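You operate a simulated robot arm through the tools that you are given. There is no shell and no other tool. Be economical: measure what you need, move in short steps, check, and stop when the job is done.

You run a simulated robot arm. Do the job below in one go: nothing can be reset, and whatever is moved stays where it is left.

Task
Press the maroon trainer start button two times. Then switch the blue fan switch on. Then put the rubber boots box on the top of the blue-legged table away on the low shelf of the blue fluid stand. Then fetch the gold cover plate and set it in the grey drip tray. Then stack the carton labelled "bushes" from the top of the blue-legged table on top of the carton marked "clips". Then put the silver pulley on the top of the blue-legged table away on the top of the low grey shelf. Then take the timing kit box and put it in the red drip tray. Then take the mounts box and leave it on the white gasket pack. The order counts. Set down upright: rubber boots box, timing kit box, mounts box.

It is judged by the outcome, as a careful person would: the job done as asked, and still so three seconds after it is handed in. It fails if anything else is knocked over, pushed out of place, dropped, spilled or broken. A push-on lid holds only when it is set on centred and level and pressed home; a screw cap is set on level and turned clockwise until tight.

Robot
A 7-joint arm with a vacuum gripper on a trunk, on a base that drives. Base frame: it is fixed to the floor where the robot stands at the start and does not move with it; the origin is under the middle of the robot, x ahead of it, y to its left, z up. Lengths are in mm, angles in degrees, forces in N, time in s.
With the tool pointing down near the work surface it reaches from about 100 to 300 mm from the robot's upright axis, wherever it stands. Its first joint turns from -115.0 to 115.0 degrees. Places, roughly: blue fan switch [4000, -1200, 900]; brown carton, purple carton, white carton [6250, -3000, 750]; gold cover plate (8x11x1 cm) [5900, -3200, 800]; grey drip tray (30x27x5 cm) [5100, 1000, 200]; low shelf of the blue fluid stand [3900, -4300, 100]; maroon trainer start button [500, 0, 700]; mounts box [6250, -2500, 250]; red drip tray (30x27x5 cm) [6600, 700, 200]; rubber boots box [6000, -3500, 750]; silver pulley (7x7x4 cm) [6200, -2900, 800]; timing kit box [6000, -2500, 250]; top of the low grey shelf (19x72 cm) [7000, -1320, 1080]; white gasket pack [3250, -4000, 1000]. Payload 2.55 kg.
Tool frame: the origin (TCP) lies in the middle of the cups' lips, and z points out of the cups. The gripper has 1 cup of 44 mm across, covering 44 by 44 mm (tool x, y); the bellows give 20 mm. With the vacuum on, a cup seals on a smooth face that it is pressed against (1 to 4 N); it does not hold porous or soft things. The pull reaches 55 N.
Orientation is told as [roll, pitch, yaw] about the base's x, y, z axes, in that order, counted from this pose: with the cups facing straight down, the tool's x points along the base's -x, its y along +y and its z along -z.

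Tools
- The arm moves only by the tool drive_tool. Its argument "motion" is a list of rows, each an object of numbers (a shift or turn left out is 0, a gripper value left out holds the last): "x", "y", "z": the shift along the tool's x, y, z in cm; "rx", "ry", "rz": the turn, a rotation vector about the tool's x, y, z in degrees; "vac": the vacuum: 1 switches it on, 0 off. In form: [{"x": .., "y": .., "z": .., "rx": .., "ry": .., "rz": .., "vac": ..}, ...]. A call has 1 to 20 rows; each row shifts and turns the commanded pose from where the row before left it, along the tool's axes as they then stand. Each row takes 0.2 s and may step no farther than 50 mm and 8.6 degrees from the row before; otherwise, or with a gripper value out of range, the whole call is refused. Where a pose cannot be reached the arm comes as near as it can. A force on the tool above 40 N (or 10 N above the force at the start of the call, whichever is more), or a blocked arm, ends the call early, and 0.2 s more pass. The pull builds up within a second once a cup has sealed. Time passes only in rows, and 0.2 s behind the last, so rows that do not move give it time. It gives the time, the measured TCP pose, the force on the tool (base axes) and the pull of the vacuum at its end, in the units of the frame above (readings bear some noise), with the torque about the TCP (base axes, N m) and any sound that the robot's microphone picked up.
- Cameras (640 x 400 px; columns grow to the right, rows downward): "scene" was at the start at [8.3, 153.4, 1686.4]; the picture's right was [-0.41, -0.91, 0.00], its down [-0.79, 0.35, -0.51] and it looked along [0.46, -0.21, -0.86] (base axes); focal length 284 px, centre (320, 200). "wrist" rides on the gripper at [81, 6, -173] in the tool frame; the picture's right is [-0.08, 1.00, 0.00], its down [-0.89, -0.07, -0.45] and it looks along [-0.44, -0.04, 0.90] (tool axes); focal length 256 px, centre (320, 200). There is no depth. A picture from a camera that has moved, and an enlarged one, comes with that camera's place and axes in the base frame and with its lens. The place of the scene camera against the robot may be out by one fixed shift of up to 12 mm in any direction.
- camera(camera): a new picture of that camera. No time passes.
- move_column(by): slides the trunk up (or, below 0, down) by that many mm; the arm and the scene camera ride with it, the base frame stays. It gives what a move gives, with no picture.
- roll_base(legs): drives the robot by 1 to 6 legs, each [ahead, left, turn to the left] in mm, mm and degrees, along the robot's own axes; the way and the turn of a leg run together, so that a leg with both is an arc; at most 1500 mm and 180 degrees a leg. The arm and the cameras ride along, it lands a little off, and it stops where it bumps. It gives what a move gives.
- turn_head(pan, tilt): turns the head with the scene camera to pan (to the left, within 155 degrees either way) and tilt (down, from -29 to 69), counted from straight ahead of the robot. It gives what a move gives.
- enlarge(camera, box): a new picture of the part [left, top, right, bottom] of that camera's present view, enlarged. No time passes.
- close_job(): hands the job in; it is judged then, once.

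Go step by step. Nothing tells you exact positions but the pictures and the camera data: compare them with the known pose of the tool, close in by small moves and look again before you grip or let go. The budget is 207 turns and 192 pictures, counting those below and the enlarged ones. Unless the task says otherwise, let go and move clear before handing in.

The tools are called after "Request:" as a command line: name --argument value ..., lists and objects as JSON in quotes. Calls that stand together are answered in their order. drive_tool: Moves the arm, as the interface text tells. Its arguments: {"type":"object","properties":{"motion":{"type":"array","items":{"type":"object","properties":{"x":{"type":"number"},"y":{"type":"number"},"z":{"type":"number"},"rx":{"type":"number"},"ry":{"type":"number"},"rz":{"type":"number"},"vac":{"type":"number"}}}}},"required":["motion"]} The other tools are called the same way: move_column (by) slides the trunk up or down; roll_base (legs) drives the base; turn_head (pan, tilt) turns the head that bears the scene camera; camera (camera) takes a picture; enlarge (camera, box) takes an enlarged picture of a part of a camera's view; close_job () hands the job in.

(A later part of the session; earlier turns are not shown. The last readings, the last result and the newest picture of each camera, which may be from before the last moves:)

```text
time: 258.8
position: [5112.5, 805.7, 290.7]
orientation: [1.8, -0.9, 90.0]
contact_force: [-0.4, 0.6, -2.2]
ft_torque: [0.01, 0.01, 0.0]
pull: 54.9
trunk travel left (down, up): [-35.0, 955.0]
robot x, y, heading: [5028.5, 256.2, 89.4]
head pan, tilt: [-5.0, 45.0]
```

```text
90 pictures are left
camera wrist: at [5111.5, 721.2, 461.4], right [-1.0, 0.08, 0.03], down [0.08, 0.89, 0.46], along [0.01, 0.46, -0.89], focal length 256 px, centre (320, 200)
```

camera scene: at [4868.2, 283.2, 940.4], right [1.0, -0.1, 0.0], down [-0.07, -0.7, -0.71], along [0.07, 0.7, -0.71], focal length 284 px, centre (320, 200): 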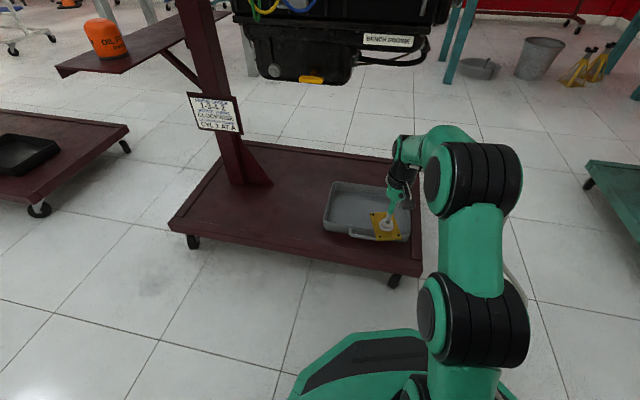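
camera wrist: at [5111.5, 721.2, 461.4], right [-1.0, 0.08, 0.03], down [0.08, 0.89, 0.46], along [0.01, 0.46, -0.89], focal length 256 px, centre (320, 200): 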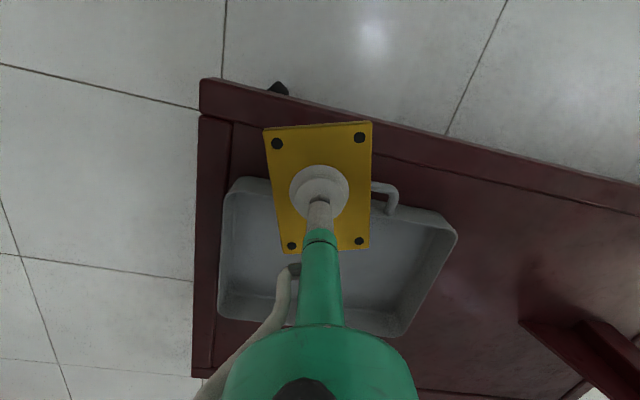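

Request:
roll_base --legs '[[115, 0, 0]]'

Request:
drive_tool --motion '[{"z": 4}, {"x": -3}, {}]'

Request:
camera --camera "wrist"

Request:
camera --camera "scene"

```text
time: 260.0
position: [5112.9, 920.9, 290.7]
orientation: [1.7, -0.9, 89.9]
contact_force: [0.6, -0.5, -2.1]
ft_torque: [0.01, -0.05, -0.02]
pull: 55.0
trunk travel left (down, up): [-35.0, 955.0]
robot x, y, heading: [5033.1, 372.3, 89.3]
head pan, tilt: [-5.0, 45.0]
```

```text
time: 260.8
position: [5112.7, 951.6, 249.5]
orientation: [1.8, -0.8, 90.0]
contact_force: [-0.1, 0.4, -2.2]
ft_torque: [-0.05, -0.01, -0.02]
pull: 54.7
trunk travel left (down, up): [-35.0, 955.0]
robot x, y, heading: [5030.5, 371.0, 89.4]
head pan, tilt: [-5.0, 45.0]
```

```text
89 pictures are left
camera wrist: at [5112.7, 868.0, 420.5], right [-1.0, 0.08, 0.03], down [0.08, 0.89, 0.46], along [0.01, 0.46, -0.89], focal length 256 px, centre (320, 200)
```

wrist: 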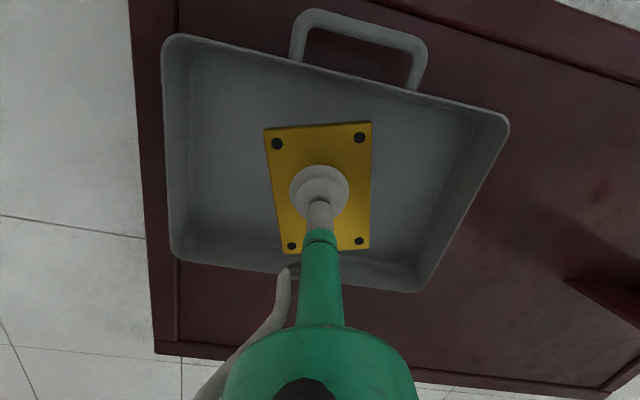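

```text
88 pictures are left
camera scene: at [4869.4, 398.0, 940.4], right [1.0, -0.1, 0.0], down [-0.07, -0.7, -0.71], along [0.07, 0.7, -0.71], focal length 284 px, centre (320, 200)
```

scene: 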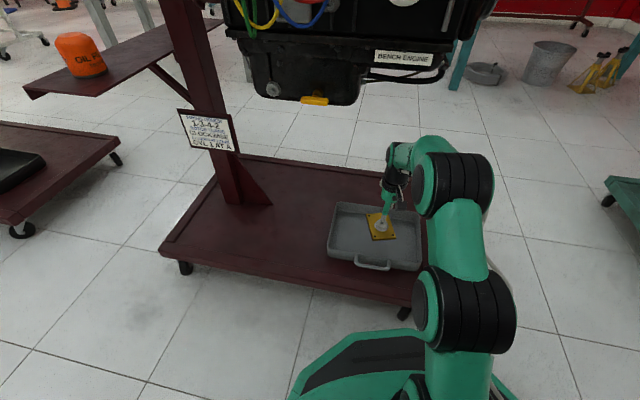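

The plate is over the middle of the tray. I'll lower it until it touches.

Request:
drive_tool --motion '[{"z": 2}, {"z": 1.5}, {"z": 1}, {"z": 0.5}, {"z": 0.5}, {"z": 0.4}, {}]'

```text
time: 262.4
position: [5109.2, 951.2, 192.5]
orientation: [1.8, -0.9, 90.0]
contact_force: [-1.1, -0.5, -1.7]
ft_torque: [-0.03, -0.05, 0.02]
pull: 54.9
trunk travel left (down, up): [-35.0, 955.0]
robot x, y, heading: [5028.8, 368.8, 89.6]
head pan, tilt: [-5.0, 45.0]
```

Request:
drive_tool --motion '[{"z": 0.5}, {"z": 0.4}, {"z": 0.4}, {"z": 0.3}, {"z": 0.3}, {}]'

Request:
camera --camera "wrist"

```text
time: 263.8
position: [5109.5, 950.7, 173.6]
orientation: [1.8, -1.0, 89.9]
contact_force: [0.1, 0.0, -1.8]
ft_torque: [0.0, -0.04, 0.01]
pull: 55.1
trunk travel left (down, up): [-35.0, 955.0]
robot x, y, heading: [5032.0, 369.8, 89.4]
head pan, tilt: [-5.0, 45.0]
```

```text
87 pictures are left
camera wrist: at [5109.2, 867.2, 343.9], right [-1.0, 0.08, 0.03], down [0.08, 0.89, 0.46], along [0.01, 0.46, -0.89], focal length 256 px, centre (320, 200)
```

wrist: 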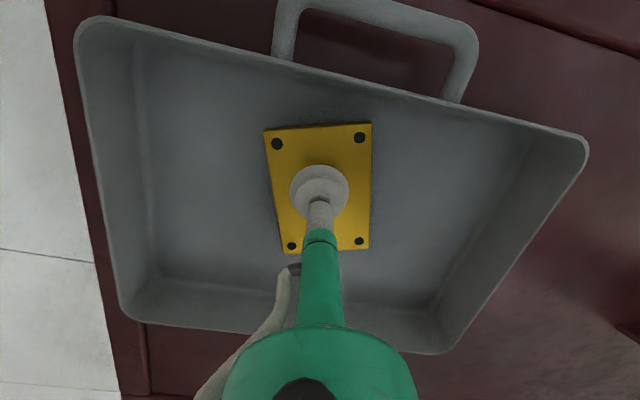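

Request:
drive_tool --motion '[{"z": 0.4}, {"z": 0.3}, {"z": 0.3}, {"z": 0.3}, {}]'

```text
time: 265.0
position: [5107.7, 952.0, 161.3]
orientation: [1.8, -1.0, 90.0]
contact_force: [0.5, 0.1, -2.8]
ft_torque: [-0.02, -0.05, -0.02]
pull: 55.2
trunk travel left (down, up): [-35.0, 955.0]
robot x, y, heading: [5032.9, 372.3, 89.4]
head pan, tilt: [-5.0, 45.0]
```

Request:
drive_tool --motion '[{"z": 0.4}, {"z": 0.3}, {"z": 0.3}, {"z": 0.3}, {}]'

Request:
drive_tool --motion '[{"z": 0.3}, {"z": 0.3}, {"z": 0.3}, {}]'

```text
time: 265.9
position: [5109.0, 955.9, 158.0]
orientation: [1.7, -1.5, 90.0]
contact_force: [-0.7, -3.0, 13.6]
ft_torque: [-0.33, -0.13, -0.04]
pull: 54.9
trunk travel left (down, up): [-35.0, 955.0]
robot x, y, heading: [5035.4, 373.0, 89.3]
head pan, tilt: [-5.0, 45.0]
stopped in row 4: the force on the tool passed its limit at 41 N (the readings are from after the stop); the commanded pose is now the measured one
```

```text
time: 266.5
position: [5110.5, 958.3, 155.3]
orientation: [1.7, -1.9, 90.0]
contact_force: [-0.1, -3.1, 13.0]
ft_torque: [-0.39, -0.07, -0.02]
pull: 55.8
trunk travel left (down, up): [-35.0, 955.0]
robot x, y, heading: [5032.3, 368.9, 89.8]
head pan, tilt: [-5.0, 45.0]
stopped in row 3: the force on the tool passed its limit at 41 N (the readings are from after the stop); the commanded pose is now the measured one
```

Contact is made. I'll release and lift off.

Request:
drive_tool --motion '[{"vac": 0}, {}, {}, {}, {}, {"z": -1}, {"z": -3}, {"z": -4}, {"z": -4}, {}]'

Request:
camera --camera "wrist"

```text
time: 268.7
position: [5113.1, 952.0, 271.2]
orientation: [1.7, -1.5, 90.0]
contact_force: [-0.1, -0.1, 0.2]
ft_torque: [0.0, 0.01, -0.01]
pull: 0.0
trunk travel left (down, up): [-35.0, 955.0]
robot x, y, heading: [5034.0, 370.7, 89.3]
head pan, tilt: [-5.0, 45.0]
```

```text
86 pictures are left
camera wrist: at [5112.7, 866.6, 441.0], right [-1.0, 0.08, 0.03], down [0.08, 0.88, 0.46], along [0.01, 0.47, -0.89], focal length 256 px, centre (320, 200)
```

wrist: 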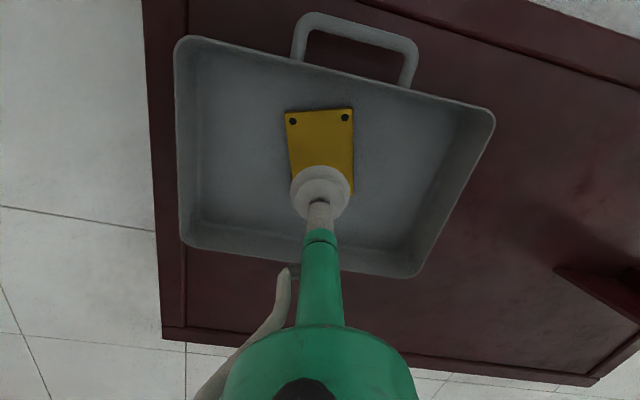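

The gold plate lies in the grey tray. Next is the bushes carton, so I'll back out, raise the trunk and return to the table.

Request:
roll_base --legs '[[-400, 0, 0]]'

Request:
move_column --by 400

Request:
move_column --by 400

Request:
roll_base --legs '[[0, -450, 0], [-1430, 0, 0], [0, 0, -108.8], [420, -900, 0]]'

Request:
camera --camera "scene"

```text
time: 271.0
position: [5111.0, 597.4, 274.3]
orientation: [1.7, -1.9, 91.1]
contact_force: [-0.5, 0.3, -1.1]
ft_torque: [0.02, 0.0, -0.02]
pull: 0.1
trunk travel left (down, up): [-35.0, 955.0]
robot x, y, heading: [5041.3, 12.5, 90.7]
head pan, tilt: [-5.0, 45.0]
stopped in leg 1: the robot was blocked; the commanded pose is now the measured one
```

```text
time: 274.9
position: [5111.8, 598.8, 674.3]
orientation: [1.7, -1.8, 91.1]
contact_force: [0.1, -0.6, 0.3]
ft_torque: [-0.01, -0.01, -0.01]
pull: 0.0
trunk travel left (down, up): [-435.0, 555.0]
robot x, y, heading: [5041.5, 8.0, 90.5]
head pan, tilt: [-5.0, 45.0]
```

```text
time: 278.7
position: [5110.5, 597.4, 1072.8]
orientation: [1.7, -1.7, 91.1]
contact_force: [0.3, -0.6, -0.1]
ft_torque: [-0.03, 0.01, 0.02]
pull: 0.1
trunk travel left (down, up): [-835.0, 155.0]
robot x, y, heading: [5039.4, 10.9, 90.3]
head pan, tilt: [-5.0, 45.0]
```

```text
time: 297.5
position: [6046.3, -2683.3, 1073.4]
orientation: [1.7, -1.8, -21.5]
contact_force: [-0.2, 0.0, 0.1]
ft_torque: [0.03, 0.01, -0.02]
pull: 0.1
trunk travel left (down, up): [-835.0, 155.0]
robot x, y, heading: [5533.0, -2392.3, -22.0]
head pan, tilt: [-5.0, 45.0]
```

```text
85 pictures are left
camera scene: at [5623.5, -2240.2, 1740.4], right [-0.46, -0.89, 0.0], down [-0.63, 0.32, -0.71], along [0.63, -0.32, -0.71], focal length 284 px, centre (320, 200)
```

scene: 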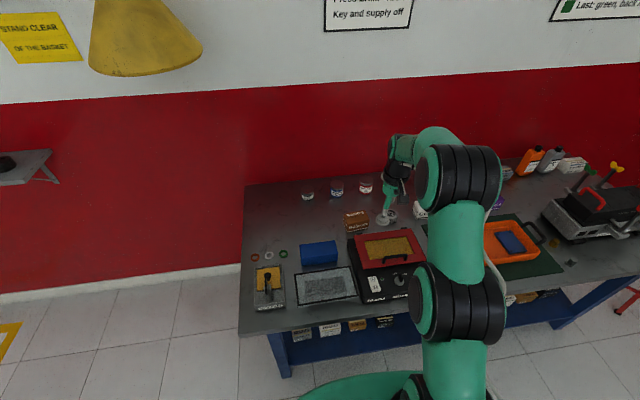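

While backing out the base was blocked once near the side table, so I'll check that spot later. The bushes carton is at about [6242, -2723], and I'll move the base so it lies below the tool.

Request:
roll_base --legs '[[150, 36, 2.5]]'

Request:
camera --camera "wrist"

```text
time: 298.9
position: [6210.1, -2681.7, 1073.5]
orientation: [1.7, -1.8, -19.3]
contact_force: [1.2, -0.1, 0.2]
ft_torque: [-0.01, 0.05, 0.0]
pull: 0.1
trunk travel left (down, up): [-835.0, 155.0]
robot x, y, heading: [5682.8, -2411.6, -20.1]
head pan, tilt: [-5.0, 45.0]
```

```text
84 pictures are left
camera wrist: at [6129.9, -2653.3, 1242.9], right [0.4, 0.92, 0.03], down [0.8, -0.37, 0.47], along [0.44, -0.16, -0.88], focal length 256 px, centre (320, 200)
```

wrist: 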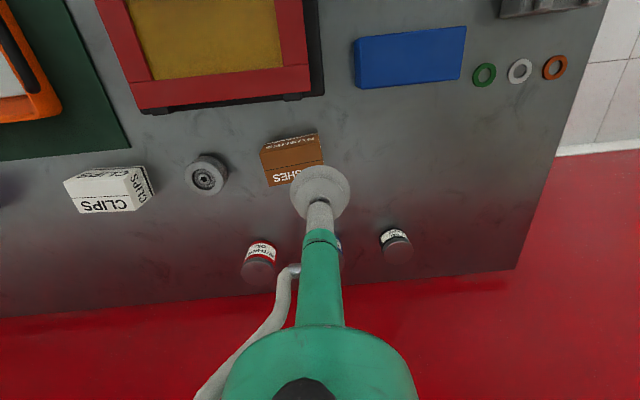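

Request:
drive_tool --motion '[{"x": -2.5, "y": -1.9, "ry": 1.5}, {"x": -2.5, "y": -1.9}, {"z": 4}, {"z": 4}, {"z": 4}, {"z": 2}, {}]'

Request:
camera --camera "wrist"

```text
time: 300.5
position: [6207.8, -2702.2, 904.6]
orientation: [1.7, -0.3, -19.2]
contact_force: [0.7, 0.8, -0.6]
ft_torque: [0.01, 0.02, 0.02]
pull: 0.1
out of reach, approached as far as the arm can: row 1, 2
trunk travel left (down, up): [-835.0, 155.0]
robot x, y, heading: [5686.3, -2416.0, -20.0]
head pan, tilt: [-5.0, 45.0]
```

```text
83 pictures are left
camera wrist: at [6131.4, -2674.8, 1076.0], right [0.4, 0.92, 0.03], down [0.81, -0.37, 0.45], along [0.42, -0.16, -0.89], focal length 256 px, centre (320, 200)
```

wrist: 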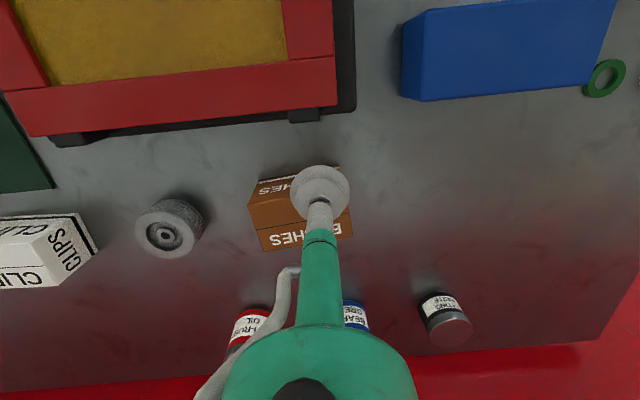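

Request:
roll_base --legs '[[35, -23, 0]]'

Request:
move_column --by 100

Request:
drive_tool --motion '[{"z": 4}, {"z": 4}, {"z": 3}, {"x": -2.5}, {}]'

Request:
enlarge --camera "wrist" --box '[220, 100, 420, 260]'

```text
time: 301.5
position: [6229.0, -2725.4, 905.0]
orientation: [1.7, -0.4, -18.7]
contact_force: [0.6, -0.5, -0.8]
ft_torque: [0.02, 0.0, -0.02]
pull: 0.0
trunk travel left (down, up): [-835.0, 155.0]
robot x, y, heading: [5702.9, -2446.4, -19.4]
head pan, tilt: [-5.0, 45.0]
stopped in leg 1: the robot was blocked; the commanded pose is now the measured one
```

```text
time: 302.8
position: [6227.8, -2726.5, 1003.8]
orientation: [1.7, -0.4, -18.7]
contact_force: [0.0, -0.2, -0.4]
ft_torque: [-0.01, 0.01, -0.01]
pull: 0.0
trunk travel left (down, up): [-935.0, 55.0]
robot x, y, heading: [5700.4, -2440.3, -19.4]
head pan, tilt: [-5.0, 45.0]
```

```text
time: 304.0
position: [6253.0, -2731.2, 896.9]
orientation: [1.7, -0.4, -18.7]
contact_force: [-0.3, 0.0, -0.8]
ft_torque: [0.0, 0.04, -0.02]
pull: 0.0
trunk travel left (down, up): [-935.0, 55.0]
robot x, y, heading: [5703.3, -2440.8, -19.2]
head pan, tilt: [-5.0, 45.0]
```

```text
2.50 times, centred on (320, 180) of wrist
camera zoom: at [6176.3, -2704.3, 1067.8], right [0.39, 0.92, 0.03], down [0.82, -0.36, 0.45], along [0.42, -0.15, -0.89], focal length 640 px, centre (320, 250)
```

zoom: 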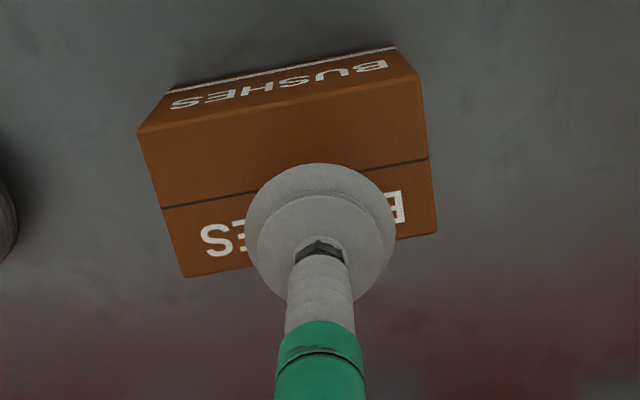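

The base touched the table's lower frame lightly, so I won't go further forward. The carton is nearly under the cup, and I'll lower onto it.

Request:
drive_tool --motion '[{"x": 0.2, "y": -0.7, "vac": 1}, {"z": 2}, {"z": 1}, {"z": 0.6}, {"z": 0.5}, {"z": 0.4}, {}]'

```text
time: 305.4
position: [6256.4, -2738.9, 859.1]
orientation: [1.7, -1.1, -18.7]
contact_force: [-6.7, 4.6, 21.8]
ft_torque: [-0.28, 0.6, -0.17]
pull: 55.1
trunk travel left (down, up): [-935.0, 55.0]
robot x, y, heading: [5708.5, -2439.7, -19.5]
head pan, tilt: [-5.0, 45.0]
stopped in row 6: the force on the tool passed its limit at 41 N (the readings are from after the stop); the commanded pose is now the measured one
```

Request:
drive_tool --motion '[{"z": -1}, {"z": -2}, {"z": -3}, {"z": -4}, {}]'

Request:
roll_base --legs '[[-30, 0, 0], [0, -318, 0]]'

Request:
camera --camera "wrist"

Request:
camera --camera "scene"

```text
time: 306.6
position: [6250.7, -2740.4, 956.6]
orientation: [1.7, -0.9, -18.7]
contact_force: [1.2, 0.0, -3.7]
ft_torque: [-0.03, 0.05, 0.01]
pull: 55.1
trunk travel left (down, up): [-935.0, 55.0]
robot x, y, heading: [5701.9, -2440.8, -19.4]
head pan, tilt: [-5.0, 45.0]
```

```text
time: 309.2
position: [6114.3, -3034.9, 954.4]
orientation: [1.6, -0.9, -19.0]
contact_force: [0.4, -0.6, -2.3]
ft_torque: [0.01, 0.0, -0.02]
pull: 55.2
trunk travel left (down, up): [-935.0, 55.0]
robot x, y, heading: [5568.1, -2731.7, -19.6]
head pan, tilt: [-5.0, 45.0]
```

```text
81 pictures are left
camera wrist: at [6037.7, -3007.9, 1126.4], right [0.4, 0.92, 0.03], down [0.81, -0.37, 0.46], along [0.43, -0.16, -0.89], focal length 256 px, centre (320, 200)
```

wrist: 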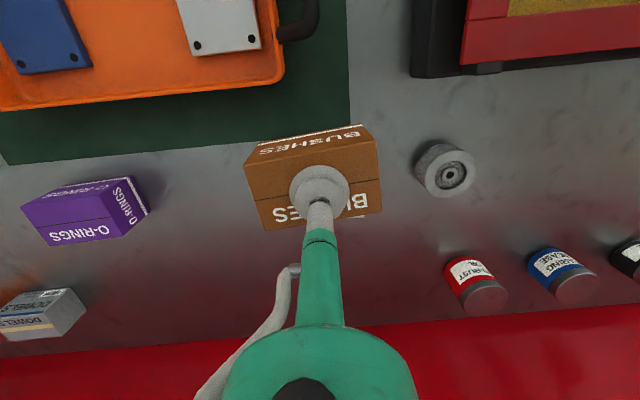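

```text
80 pictures are left
camera scene: at [5651.2, -2576.9, 1840.4], right [-0.42, -0.91, 0.0], down [-0.64, 0.29, -0.71], along [0.64, -0.29, -0.71], focal length 284 px, centre (320, 200)
```

scene: 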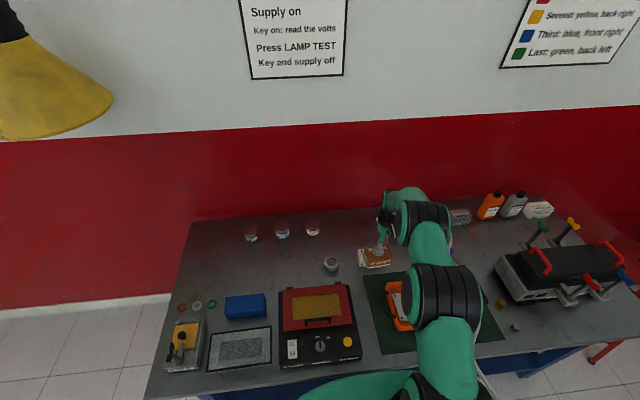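

Request:
enlarge --camera "scene" --box '[310, 220, 430, 300]'

```text
5.00 times, centred on (370, 260) of scene
camera zoom: at [5651.2, -2576.9, 1840.4], right [-0.42, -0.91, 0.0], down [-0.64, 0.29, -0.71], along [0.64, -0.29, -0.71], focal length 1422 px, centre (70, -100)
```

zoom: 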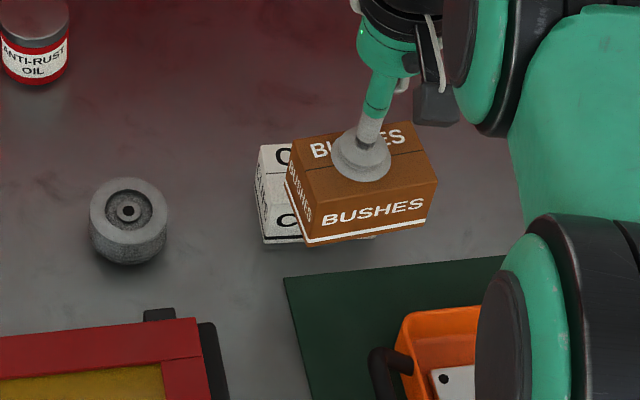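

I need the clips carton's centre precisely. I'll sidestep left so it's visible beside the held carton.

Request:
roll_base --legs '[[0, 130, 0]]'

Request:
enlarge --camera "wrist" --box '[120, 80, 400, 255]'

Request:
enlarge --camera "scene" --box '[330, 220, 450, 300]'

```text
time: 310.5
position: [6158.8, -2915.5, 955.5]
orientation: [1.6, -0.9, -19.2]
contact_force: [-0.8, 0.0, -3.0]
ft_torque: [-0.03, -0.01, 0.02]
pull: 55.2
trunk travel left (down, up): [-935.0, 55.0]
robot x, y, heading: [5613.2, -2612.5, -19.9]
head pan, tilt: [-5.0, 45.0]
```

```text
2.29 times, centred on (260, 168) of wrist
camera zoom: at [6080.9, -2886.3, 1126.4], right [0.4, 0.92, 0.03], down [0.81, -0.37, 0.46], along [0.43, -0.16, -0.89], focal length 585 px, centre (457, 274)
```

zoom: 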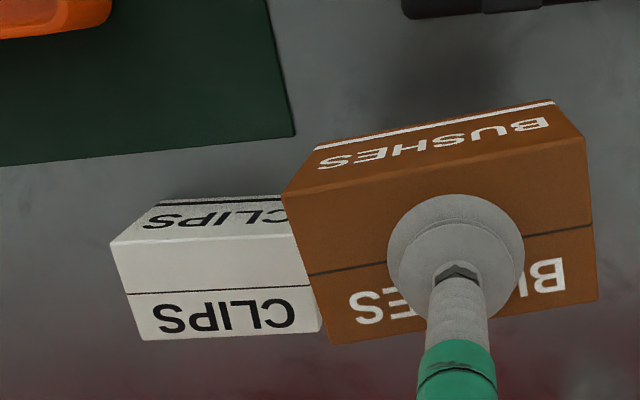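

```text
5.00 times, centred on (390, 260) of scene
camera zoom: at [5696.2, -2453.5, 1840.4], right [-0.42, -0.91, 0.0], down [-0.64, 0.3, -0.71], along [0.64, -0.3, -0.71], focal length 1422 px, centre (-30, -100)
```

zoom: 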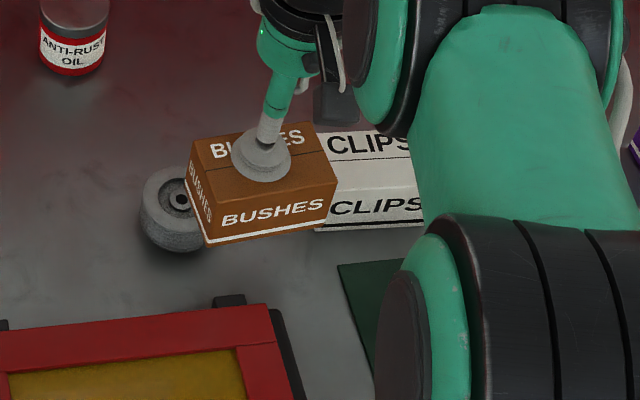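

Clips' top centre is at about [6167, -3055, 849], and the held carton needs about -7° yaw to match. I'll move over it.

Request:
roll_base --legs '[[0, -127, 0], [22, 0, 0]]'

Request:
drive_tool --motion '[{"rz": 7}, {"x": -2}, {"x": -1.5}, {}]'

```text
time: 312.1
position: [6136.4, -3036.8, 956.8]
orientation: [1.5, -0.9, -19.1]
contact_force: [-0.7, -0.4, -3.3]
ft_torque: [-0.03, -0.03, 0.03]
pull: 54.6
trunk travel left (down, up): [-935.0, 55.0]
robot x, y, heading: [5588.2, -2736.2, -19.8]
head pan, tilt: [-5.0, 45.0]
```

```text
time: 313.1
position: [6166.7, -3054.1, 955.4]
orientation: [1.6, -0.8, -26.1]
contact_force: [-0.4, 0.1, -3.1]
ft_torque: [-0.02, -0.03, -0.02]
pull: 54.8
trunk travel left (down, up): [-935.0, 55.0]
robot x, y, heading: [5590.0, -2735.0, -19.9]
head pan, tilt: [-5.0, 45.0]
```

Request:
drive_tool --motion '[{"x": -0.4, "y": 0.1}, {"z": 1.5}, {}]'

Request:
enlarge --camera "scene" --box '[310, 210, 430, 290]'

Request:
enlarge --camera "wrist" --box '[220, 80, 420, 260]'

```text
time: 313.9
position: [6168.3, -3051.4, 939.9]
orientation: [1.7, -0.9, -26.0]
contact_force: [0.0, 0.2, -2.0]
ft_torque: [-0.02, 0.01, -0.01]
pull: 55.2
out of reach, approached as far as the arm can: row 1
trunk travel left (down, up): [-935.0, 55.0]
robot x, y, heading: [5592.9, -2733.2, -20.0]
head pan, tilt: [-5.0, 45.0]
```

```text
5.00 times, centred on (370, 250) of scene
camera zoom: at [5673.9, -2577.2, 1840.4], right [-0.42, -0.91, 0.0], down [-0.64, 0.3, -0.71], along [0.64, -0.3, -0.71], focal length 1422 px, centre (70, -50)
```

zoom: 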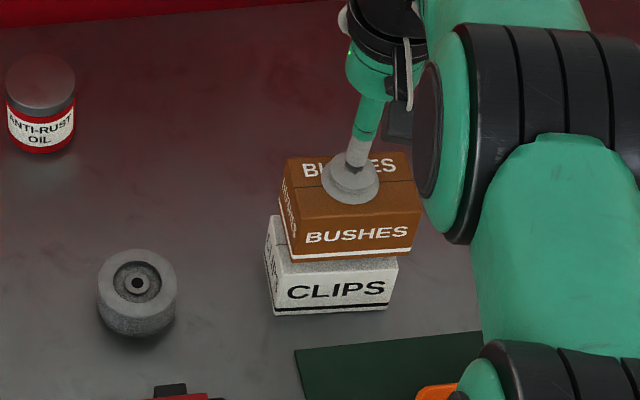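

```text
2.22 times, centred on (320, 170) of wrist
camera zoom: at [6095.5, -3014.9, 1112.3], right [0.51, 0.86, 0.03], down [0.76, -0.47, 0.46], along [0.41, -0.21, -0.89], focal length 569 px, centre (320, 267)
```

zoom: 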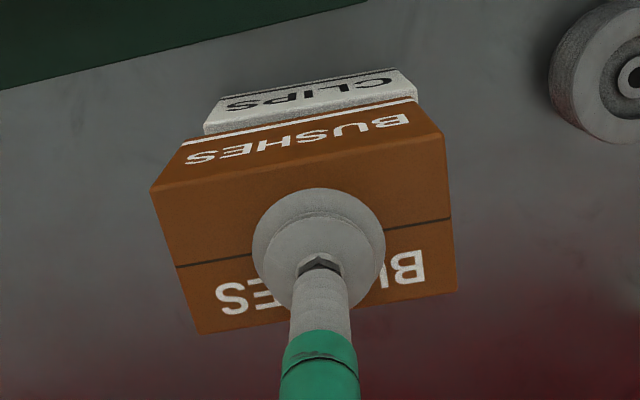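

Depth and yaw align well. I'll shift 6 mm left, then lower until contact.

Request:
drive_tool --motion '[{"y": 0.6}, {"z": 0.8}, {"z": 0.4}, {"z": 0.3}, {"z": 0.2}, {}]'

Request:
enlarge --camera "scene" --box '[310, 210, 430, 290]'

```text
time: 315.3
position: [6171.4, -3044.7, 925.1]
orientation: [1.7, -0.8, -26.1]
contact_force: [0.1, 0.2, -1.2]
ft_torque: [-0.11, -0.02, 0.02]
pull: 54.6
trunk travel left (down, up): [-935.0, 55.0]
robot x, y, heading: [5591.3, -2735.1, -19.8]
head pan, tilt: [-5.0, 45.0]
```

```text
5.00 times, centred on (370, 250) of scene
camera zoom: at [5674.1, -2577.1, 1840.4], right [-0.42, -0.91, 0.0], down [-0.64, 0.3, -0.71], along [0.64, -0.3, -0.71], focal length 1422 px, centre (70, -50)
```

zoom: 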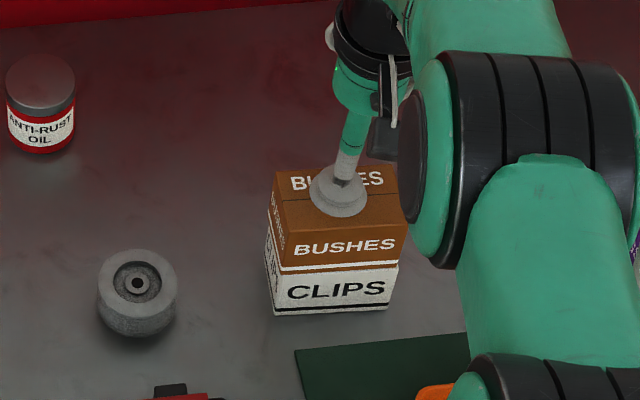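

Request:
drive_tool --motion '[{"z": 0.2}, {"z": 0.2}, {}]'

```text
time: 316.1
position: [6170.6, -3044.5, 923.8]
orientation: [1.8, -1.1, -26.1]
contact_force: [1.4, 3.2, 15.1]
ft_torque: [-0.34, 0.37, -0.03]
pull: 54.8
trunk travel left (down, up): [-935.0, 55.0]
robot x, y, heading: [5588.8, -2735.9, -19.8]
head pan, tilt: [-5.0, 45.0]
```

It's seated with 15 N. I'll release and lift off.

Request:
drive_tool --motion '[{"vac": 0}, {}, {}, {}, {}, {"z": -0.5}, {"z": -2}, {"z": -4}, {"z": -3}, {}]'

Request:
enlarge --camera "scene" --box '[310, 210, 430, 290]'

Request:
camera --camera "wrist"

```text
time: 318.3
position: [6167.0, -3046.7, 1014.0]
orientation: [1.7, -0.6, -26.2]
contact_force: [0.5, -0.1, 0.0]
ft_torque: [-0.01, 0.02, -0.02]
pull: 0.1
trunk travel left (down, up): [-935.0, 55.0]
robot x, y, heading: [5592.7, -2731.4, -20.1]
head pan, tilt: [-5.0, 45.0]
```

```text
5.00 times, centred on (370, 250) of scene
camera zoom: at [5674.9, -2577.6, 1840.4], right [-0.42, -0.91, 0.0], down [-0.64, 0.3, -0.71], along [0.64, -0.3, -0.71], focal length 1422 px, centre (70, -50)
```

zoom: 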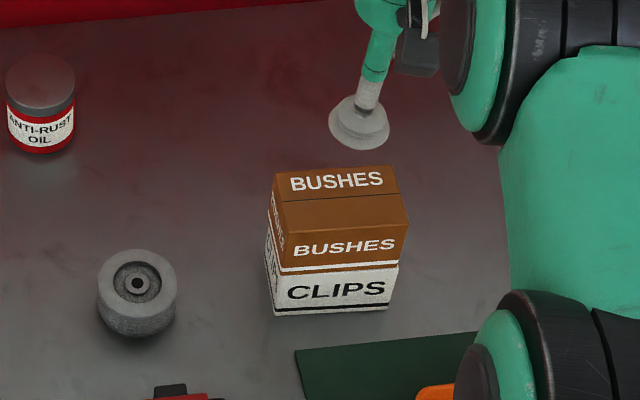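

```text
72 pictures are left
camera wrist: at [6094.2, -3009.6, 1185.5], right [0.51, 0.86, 0.03], down [0.76, -0.47, 0.45], along [0.4, -0.21, -0.89], focal length 256 px, centre (320, 200)
```

wrist: 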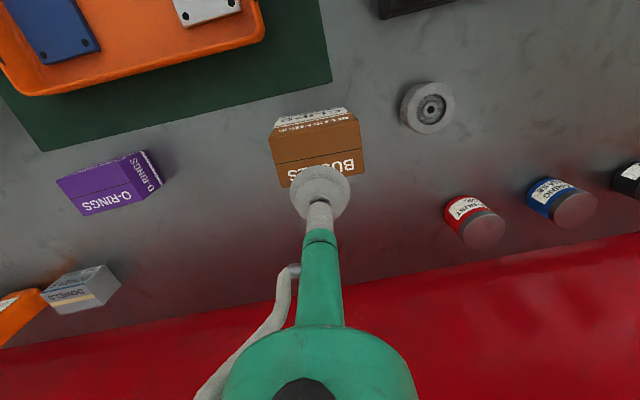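

Bushes is squarely on clips. Next the silver pulley at about [6212, -2893]; I'll sidestep over it and look at its face.

Request:
roll_base --legs '[[0, 160, 0]]'

Request:
drive_tool --motion '[{"rz": -6}, {"z": 4}, {"z": 4}, {}]'

Request:
enlarge --camera "wrist" --box '[240, 100, 400, 220]'

```text
time: 319.8
position: [6221.1, -2897.8, 1015.1]
orientation: [1.7, -0.6, -26.2]
contact_force: [0.2, 0.4, 0.7]
ft_torque: [-0.06, 0.01, -0.01]
pull: 0.0
trunk travel left (down, up): [-935.0, 55.0]
robot x, y, heading: [5645.3, -2589.2, -20.0]
head pan, tilt: [-5.0, 45.0]
```

```text
time: 320.8
position: [6224.7, -2895.7, 935.4]
orientation: [1.7, -0.9, -20.3]
contact_force: [-0.3, 0.5, 0.0]
ft_torque: [0.03, -0.01, 0.0]
pull: 0.0
trunk travel left (down, up): [-935.0, 55.0]
robot x, y, heading: [5644.3, -2580.8, -19.6]
head pan, tilt: [-5.0, 45.0]
```

```text
3.33 times, centred on (320, 160) of wrist
camera zoom: at [6147.3, -2865.6, 1106.3], right [0.42, 0.91, 0.03], down [0.8, -0.38, 0.46], along [0.43, -0.17, -0.89], focal length 853 px, centre (320, 333)
```

zoom: 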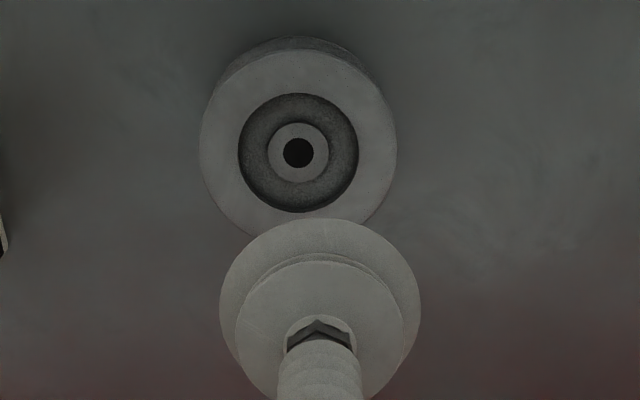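

The pulley's recess is 43 mm across and the cup 44 mm, so the lip must be very well centred on the outer ring. I'll close in carefully.

Request:
drive_tool --motion '[{"x": 0.8, "y": -0.6}, {"z": 3}, {"z": 3}, {}, {}]'

Request:
enlarge --camera "wrist" --box '[260, 120, 380, 210]'

```text
time: 321.9
position: [6213.5, -2896.9, 875.3]
orientation: [1.6, -0.9, -20.2]
contact_force: [0.0, -0.5, 0.2]
ft_torque: [0.04, -0.04, 0.01]
pull: 0.0
trunk travel left (down, up): [-935.0, 55.0]
robot x, y, heading: [5646.0, -2584.6, -20.2]
head pan, tilt: [-5.0, 45.0]
```

```text
4.44 times, centred on (320, 165) of wrist
camera zoom: at [6136.2, -2866.9, 1045.3], right [0.42, 0.91, 0.03], down [0.8, -0.38, 0.46], along [0.43, -0.17, -0.89], focal length 1138 px, centre (320, 356)
```

zoom: 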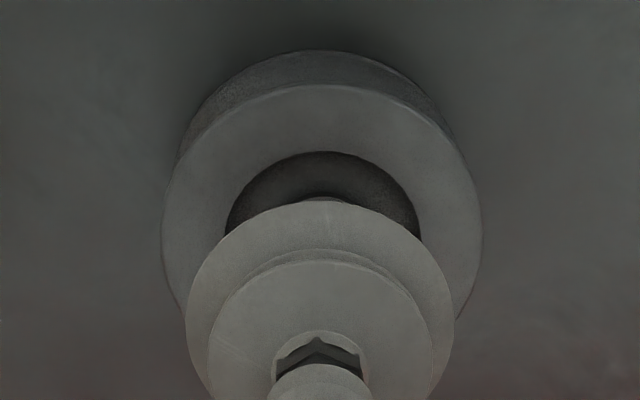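

Request:
drive_tool --motion '[{"rx": 1.6, "ry": 0.9}, {"x": -0.25}, {"z": 2.5}, {}, {}]'

Request:
enlarge --camera "wrist" --box '[260, 120, 380, 210]'

```text
time: 323.1
position: [6207.5, -2891.7, 861.3]
orientation: [0.0, 0.0, -20.2]
contact_force: [0.1, 0.1, 0.5]
ft_torque: [0.04, -0.02, 0.04]
pull: 0.1
out of reach, approached as far as the arm can: row 1, 3
trunk travel left (down, up): [-935.0, 55.0]
robot x, y, heading: [5644.8, -2583.1, -19.9]
head pan, tilt: [-5.0, 45.0]
```

```text
4.44 times, centred on (320, 165) of wrist
camera zoom: at [6133.7, -2858.9, 1031.9], right [0.42, 0.91, 0.0], down [0.81, -0.38, 0.44], along [0.4, -0.19, -0.9], focal length 1138 px, centre (320, 356)
```

zoom: 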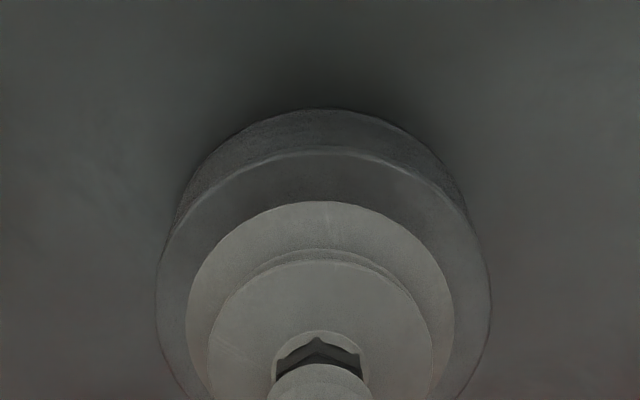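

Levelling the tool cost some reach. I'll nudge the base a few mm ahead and left, then re-centre.

Request:
roll_base --legs '[[8, 45, 0]]'

Request:
drive_tool --motion '[{"y": -2.2}, {"y": -2.2}, {}]'

Request:
enlarge --camera "wrist" --box '[260, 120, 380, 210]'

```text
time: 324.1
position: [6228.7, -2853.7, 860.6]
orientation: [-0.1, -0.1, -20.1]
contact_force: [0.4, -0.4, -0.3]
ft_torque: [0.0, 0.02, -0.03]
pull: 0.1
trunk travel left (down, up): [-935.0, 55.0]
robot x, y, heading: [5665.9, -2544.0, -19.9]
head pan, tilt: [-5.0, 45.0]
```

```text
time: 324.9
position: [6207.1, -2889.4, 863.1]
orientation: [-0.1, 0.0, -20.2]
contact_force: [-0.8, 0.6, -0.7]
ft_torque: [0.03, -0.01, 0.03]
pull: 0.1
out of reach, approached as far as the arm can: row 1, 2
trunk travel left (down, up): [-935.0, 55.0]
robot x, y, heading: [5670.1, -2547.4, -19.9]
head pan, tilt: [-5.0, 45.0]
```

```text
4.44 times, centred on (320, 165) of wrist
camera zoom: at [6134.5, -2856.6, 1034.6], right [0.42, 0.91, 0.0], down [0.81, -0.38, 0.45], along [0.4, -0.19, -0.9], focal length 1138 px, centre (320, 356)
```

zoom: 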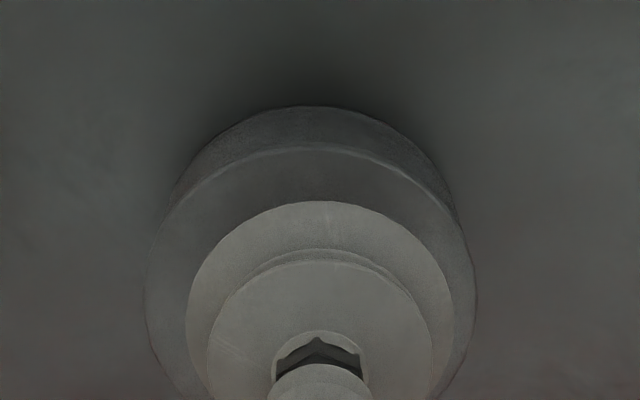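

Reach is a circle about the robot's own axis, so I'll centre the pulley straight ahead.

Request:
roll_base --legs '[[0, -135, 0]]'

Request:
drive_tool --motion '[{"z": -1}, {"y": 4.5}, {"y": 4.5}, {"y": 4}, {}]'

Request:
camera --camera "wrist"

```text
time: 326.2
position: [6160.5, -3015.5, 861.8]
orientation: [0.0, 0.0, -20.3]
contact_force: [0.7, -0.3, -0.9]
ft_torque: [0.02, -0.04, -0.03]
pull: 0.1
trunk travel left (down, up): [-935.0, 55.0]
robot x, y, heading: [5619.0, -2668.6, -20.2]
head pan, tilt: [-5.0, 45.0]
```

```text
time: 327.4
position: [6208.1, -2893.1, 873.2]
orientation: [0.0, 0.0, -20.2]
contact_force: [0.1, 0.3, -0.7]
ft_torque: [0.01, 0.01, -0.01]
pull: 0.0
trunk travel left (down, up): [-935.0, 55.0]
robot x, y, heading: [5617.1, -2669.2, -20.0]
head pan, tilt: [-5.0, 45.0]
```

```text
67 pictures are left
camera wrist: at [6135.6, -2860.0, 1044.5], right [0.42, 0.91, 0.0], down [0.81, -0.38, 0.45], along [0.4, -0.19, -0.9], focal length 256 px, centre (320, 200)
```

wrist: 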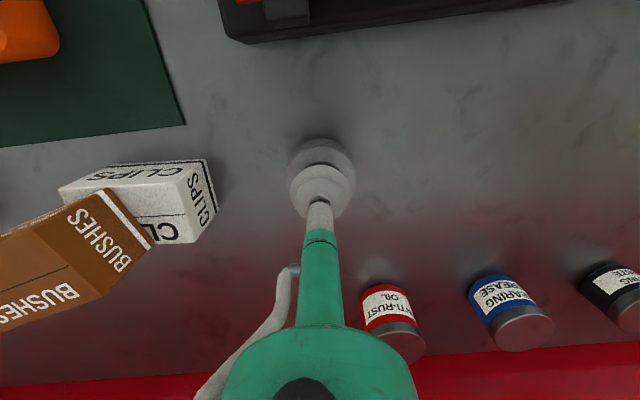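

I made a mistake: strafing right at that low height pushed the bushes carton. I'll look and then set it back properly.

Request:
drive_tool --motion '[{"z": -4}, {"z": -4}, {"z": -4}, {"z": -4}, {}]'

Request:
enlarge --camera "scene" --box '[290, 190, 450, 310]'

Request:
camera --camera "wrist"

```text
time: 328.6
position: [6206.4, -2894.7, 1035.1]
orientation: [0.0, 0.1, -20.3]
contact_force: [0.2, 0.2, 0.2]
ft_torque: [0.02, 0.0, -0.01]
pull: 0.1
trunk travel left (down, up): [-935.0, 55.0]
robot x, y, heading: [5621.3, -2670.3, -20.1]
head pan, tilt: [-5.0, 45.0]
```

```text
3.33 times, centred on (370, 250) of scene
camera zoom: at [5707.2, -2513.7, 1840.3], right [-0.42, -0.91, 0.0], down [-0.64, 0.3, -0.71], along [0.64, -0.3, -0.71], focal length 948 px, centre (153, 33)
```

zoom: 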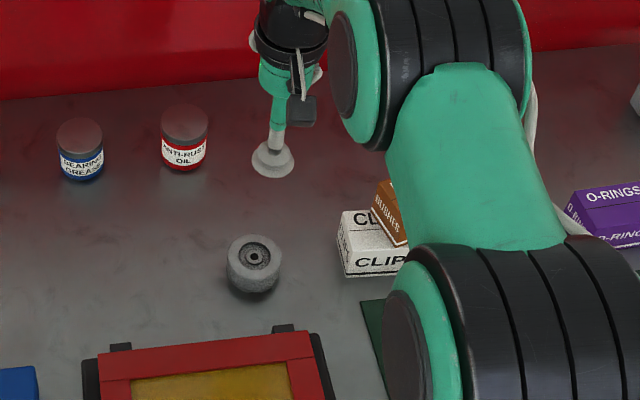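

```text
65 pictures are left
camera wrist: at [6133.6, -2861.9, 1205.8], right [0.42, 0.91, 0.0], down [0.81, -0.38, 0.44], along [0.4, -0.19, -0.9], focal length 256 px, centre (320, 200)
```

wrist: 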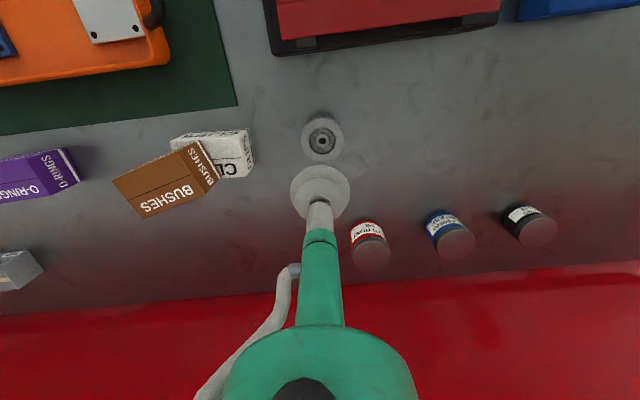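

Request:
roll_base --legs '[[0, -190, 0]]'

Request:
camera --camera "wrist"

Request:
camera --camera "scene"

```text
time: 330.1
position: [6140.6, -3074.1, 1034.6]
orientation: [0.0, 0.0, -20.2]
contact_force: [0.9, -0.2, 0.2]
ft_torque: [0.01, 0.0, 0.0]
pull: 0.1
trunk travel left (down, up): [-935.0, 55.0]
robot x, y, heading: [5556.1, -2848.3, -20.1]
head pan, tilt: [-5.0, 45.0]
```

```text
64 pictures are left
camera wrist: at [6068.0, -3041.0, 1206.0], right [0.42, 0.91, 0.0], down [0.81, -0.37, 0.45], along [0.4, -0.19, -0.9], focal length 256 px, centre (320, 200)
```

wrist: 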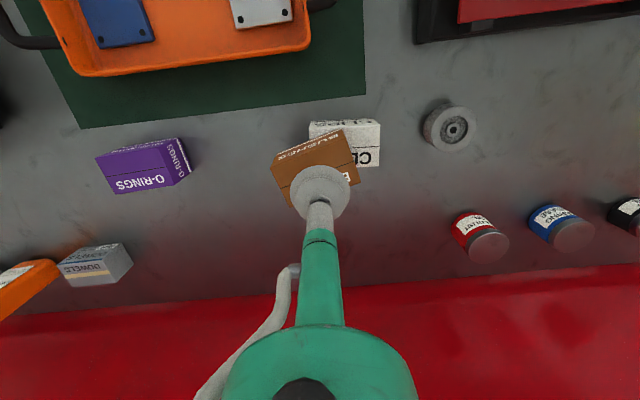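

```text
63 pictures are left
camera scene: at [5640.2, -2693.8, 1840.4], right [-0.42, -0.91, 0.0], down [-0.64, 0.3, -0.71], along [0.64, -0.3, -0.71], focal length 284 px, centre (320, 200)
```

scene: 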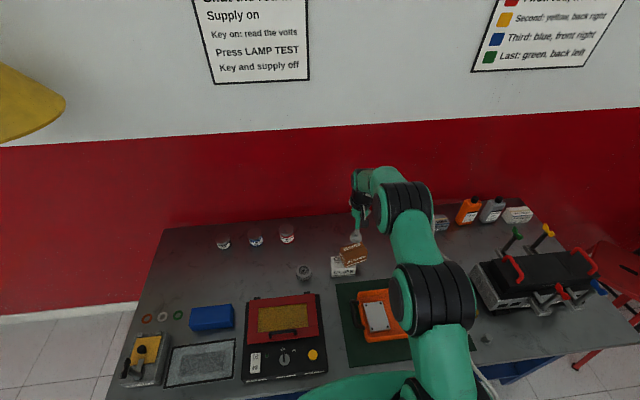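

Request:
enlarge --camera "scene" --box '[310, 220, 400, 290]'

Request:
enlarge --camera "wrist" --box '[240, 90, 420, 230]'

```text
5.71 times, centred on (355, 255) of scene
camera zoom: at [5640.2, -2693.8, 1840.4], right [-0.42, -0.91, 0.0], down [-0.64, 0.3, -0.71], along [0.64, -0.3, -0.71], focal length 1626 px, centre (120, -114)
```

zoom: 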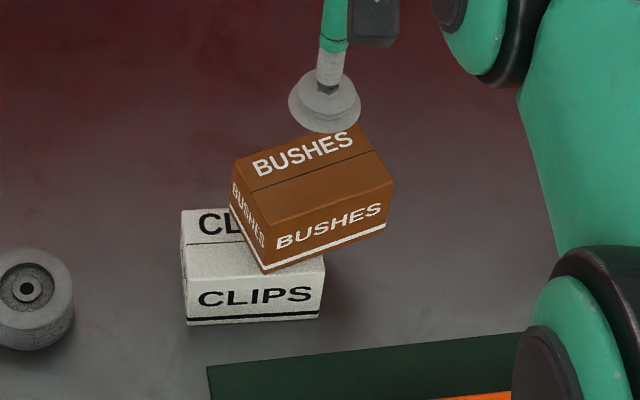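

```text
2.86 times, centred on (330, 160) of wrist
camera zoom: at [6068.0, -3041.0, 1206.0], right [0.42, 0.91, 0.0], down [0.81, -0.37, 0.45], along [0.4, -0.19, -0.9], focal length 731 px, centre (291, 314)
```

zoom: 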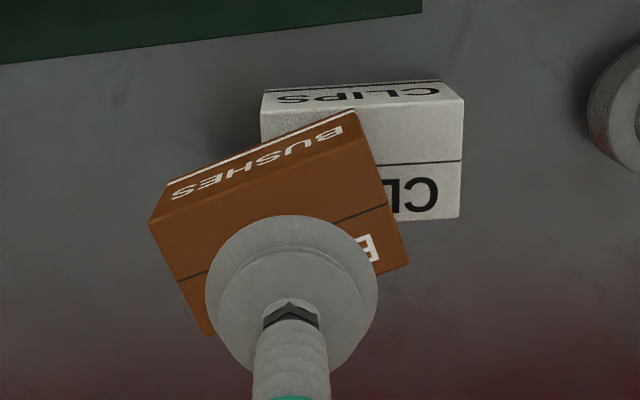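

The bushes carton is still flat on clips, just slid about 40 mm and turned 24°; clips hasn't moved. I'll re-grip it and put it back square.

Request:
drive_tool --motion '[{"z": 4}, {"z": 4}, {"x": -1.8, "y": -0.9}, {"z": 1}, {}]'

Request:
enlarge --camera "wrist" --box '[220, 80, 420, 260]'

```text
time: 331.3
position: [6154.8, -3088.8, 946.0]
orientation: [0.0, -0.1, -20.1]
contact_force: [0.0, 0.1, -0.4]
ft_torque: [0.02, 0.0, 0.0]
pull: 0.1
trunk travel left (down, up): [-935.0, 55.0]
robot x, y, heading: [5556.8, -2851.8, -19.8]
head pan, tilt: [-5.0, 45.0]
```

```text
2.22 times, centred on (320, 170) of wrist
camera zoom: at [6081.9, -3055.0, 1117.1], right [0.42, 0.91, 0.0], down [0.81, -0.37, 0.45], along [0.4, -0.19, -0.9], focal length 569 px, centre (320, 267)
```

zoom: 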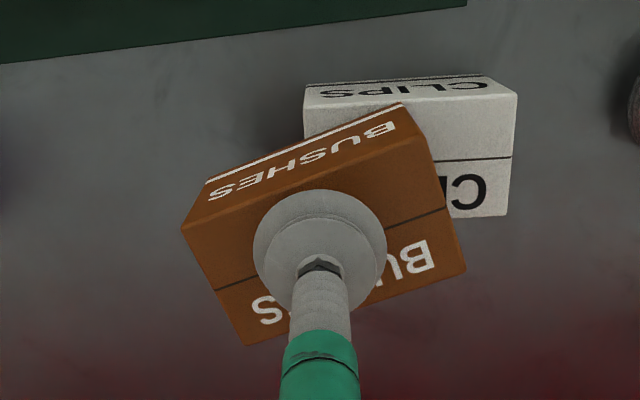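

Request:
drive_tool --motion '[{"ry": -4}, {"x": -1.1, "y": 0.4}, {"z": 1.5, "x": 0.1, "vac": 1}, {}]'

Request:
enlarge --camera "wrist" --box '[220, 80, 420, 260]'

```text
time: 332.3
position: [6165.4, -3087.5, 931.0]
orientation: [0.0, -4.0, -20.2]
contact_force: [0.2, 0.1, 0.4]
ft_torque: [0.03, 0.02, 0.0]
pull: 54.9
trunk travel left (down, up): [-935.0, 55.0]
robot x, y, heading: [5555.2, -2850.6, -19.9]
head pan, tilt: [-5.0, 45.0]
```

```text
2.22 times, centred on (320, 170) of wrist
camera zoom: at [6082.0, -3050.0, 1096.0], right [0.42, 0.91, 0.01], down [0.78, -0.36, 0.51], along [0.46, -0.21, -0.86], focal length 569 px, centre (320, 267)
```

zoom: 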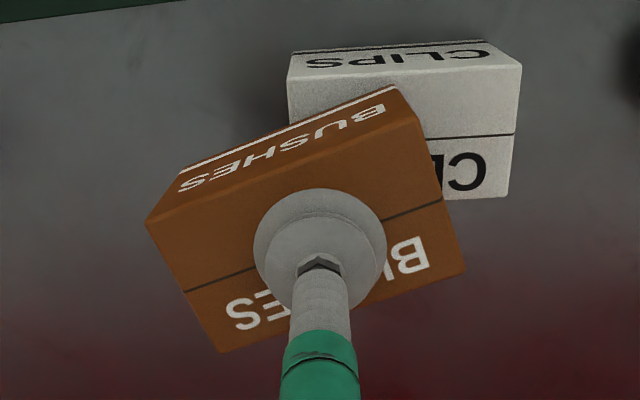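

The vacuum already sealed. I'll lift slightly, move 36 mm left, turn it square and check.

Request:
drive_tool --motion '[{"z": -1}, {"z": -1.5}, {"y": 1.8, "x": 0.2}, {"y": 1.8, "x": 0.1}, {"rz": 8.2}, {"rz": 8.2}, {"rz": 8}, {}]'

Request:
enlarge --camera "wrist" --box '[220, 80, 420, 260]'

Request:
enlarge --camera "scene" --box '[300, 220, 390, 290]'

```text
time: 334.1
position: [6175.4, -3053.5, 955.0]
orientation: [1.7, -3.6, -44.6]
contact_force: [-0.3, 0.8, -3.0]
ft_torque: [0.01, 0.0, 0.01]
pull: 54.9
trunk travel left (down, up): [-935.0, 55.0]
robot x, y, heading: [5553.3, -2850.4, -19.8]
head pan, tilt: [-5.0, 45.0]
```

```text
2.22 times, centred on (320, 170) of wrist
camera zoom: at [6111.4, -2988.5, 1121.4], right [0.76, 0.65, 0.03], down [0.55, -0.67, 0.5], along [0.35, -0.36, -0.87], focal length 569 px, centre (320, 267)
```

zoom: 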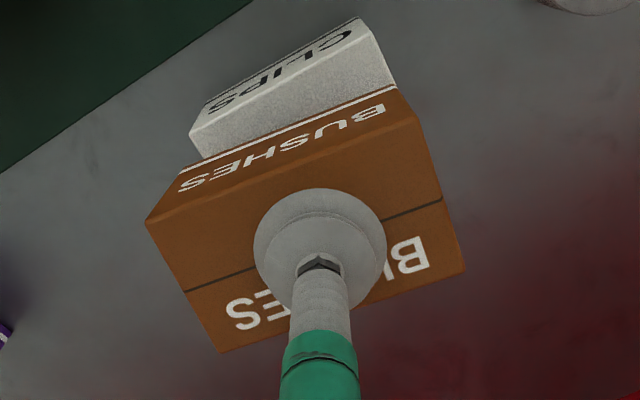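

```text
5.71 times, centred on (345, 255) of scene
camera zoom: at [5640.4, -2693.3, 1840.4], right [-0.42, -0.91, 0.0], down [-0.64, 0.3, -0.71], along [0.64, -0.3, -0.71], focal length 1626 px, centre (177, -114)
```

zoom: 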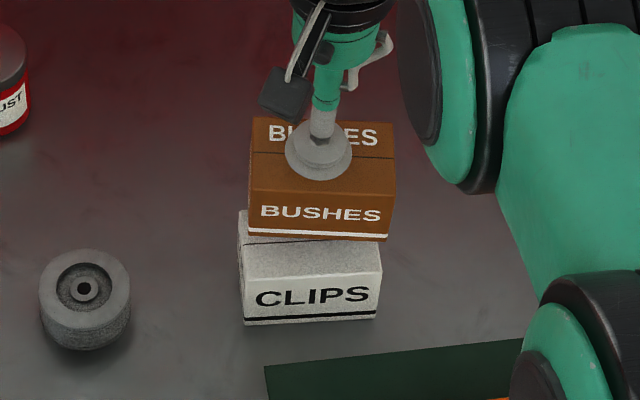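

Aligned, apart from about 5° of over-rotation. I'll correct that and lower.

Request:
drive_tool --motion '[{"rz": -5}, {"z": 1}, {"z": 0.8}, {"z": 0.5}, {"z": 0.3}, {}]'

Request:
enlarge --camera "scene" --box '[300, 220, 390, 290]'

```text
time: 335.5
position: [6175.1, -3053.7, 930.0]
orientation: [1.4, -3.8, -39.6]
contact_force: [0.2, -0.4, -2.9]
ft_torque: [0.06, -0.03, 0.01]
pull: 55.0
trunk travel left (down, up): [-935.0, 55.0]
robot x, y, heading: [5556.5, -2851.2, -20.2]
head pan, tilt: [-5.0, 45.0]
```

```text
5.71 times, centred on (345, 255) of scene
camera zoom: at [5640.3, -2693.3, 1840.4], right [-0.42, -0.91, 0.0], down [-0.64, 0.3, -0.71], along [0.64, -0.3, -0.71], focal length 1626 px, centre (177, -114)
```

zoom: 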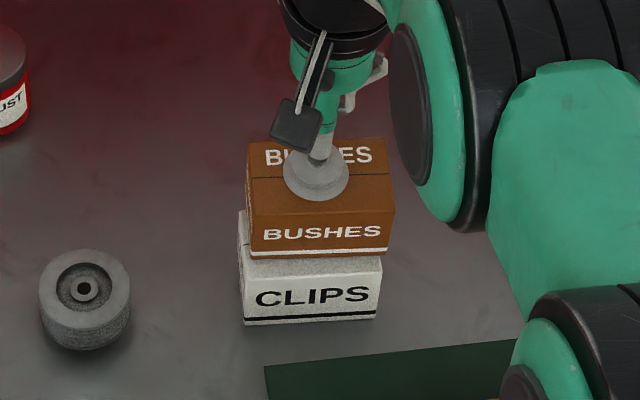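

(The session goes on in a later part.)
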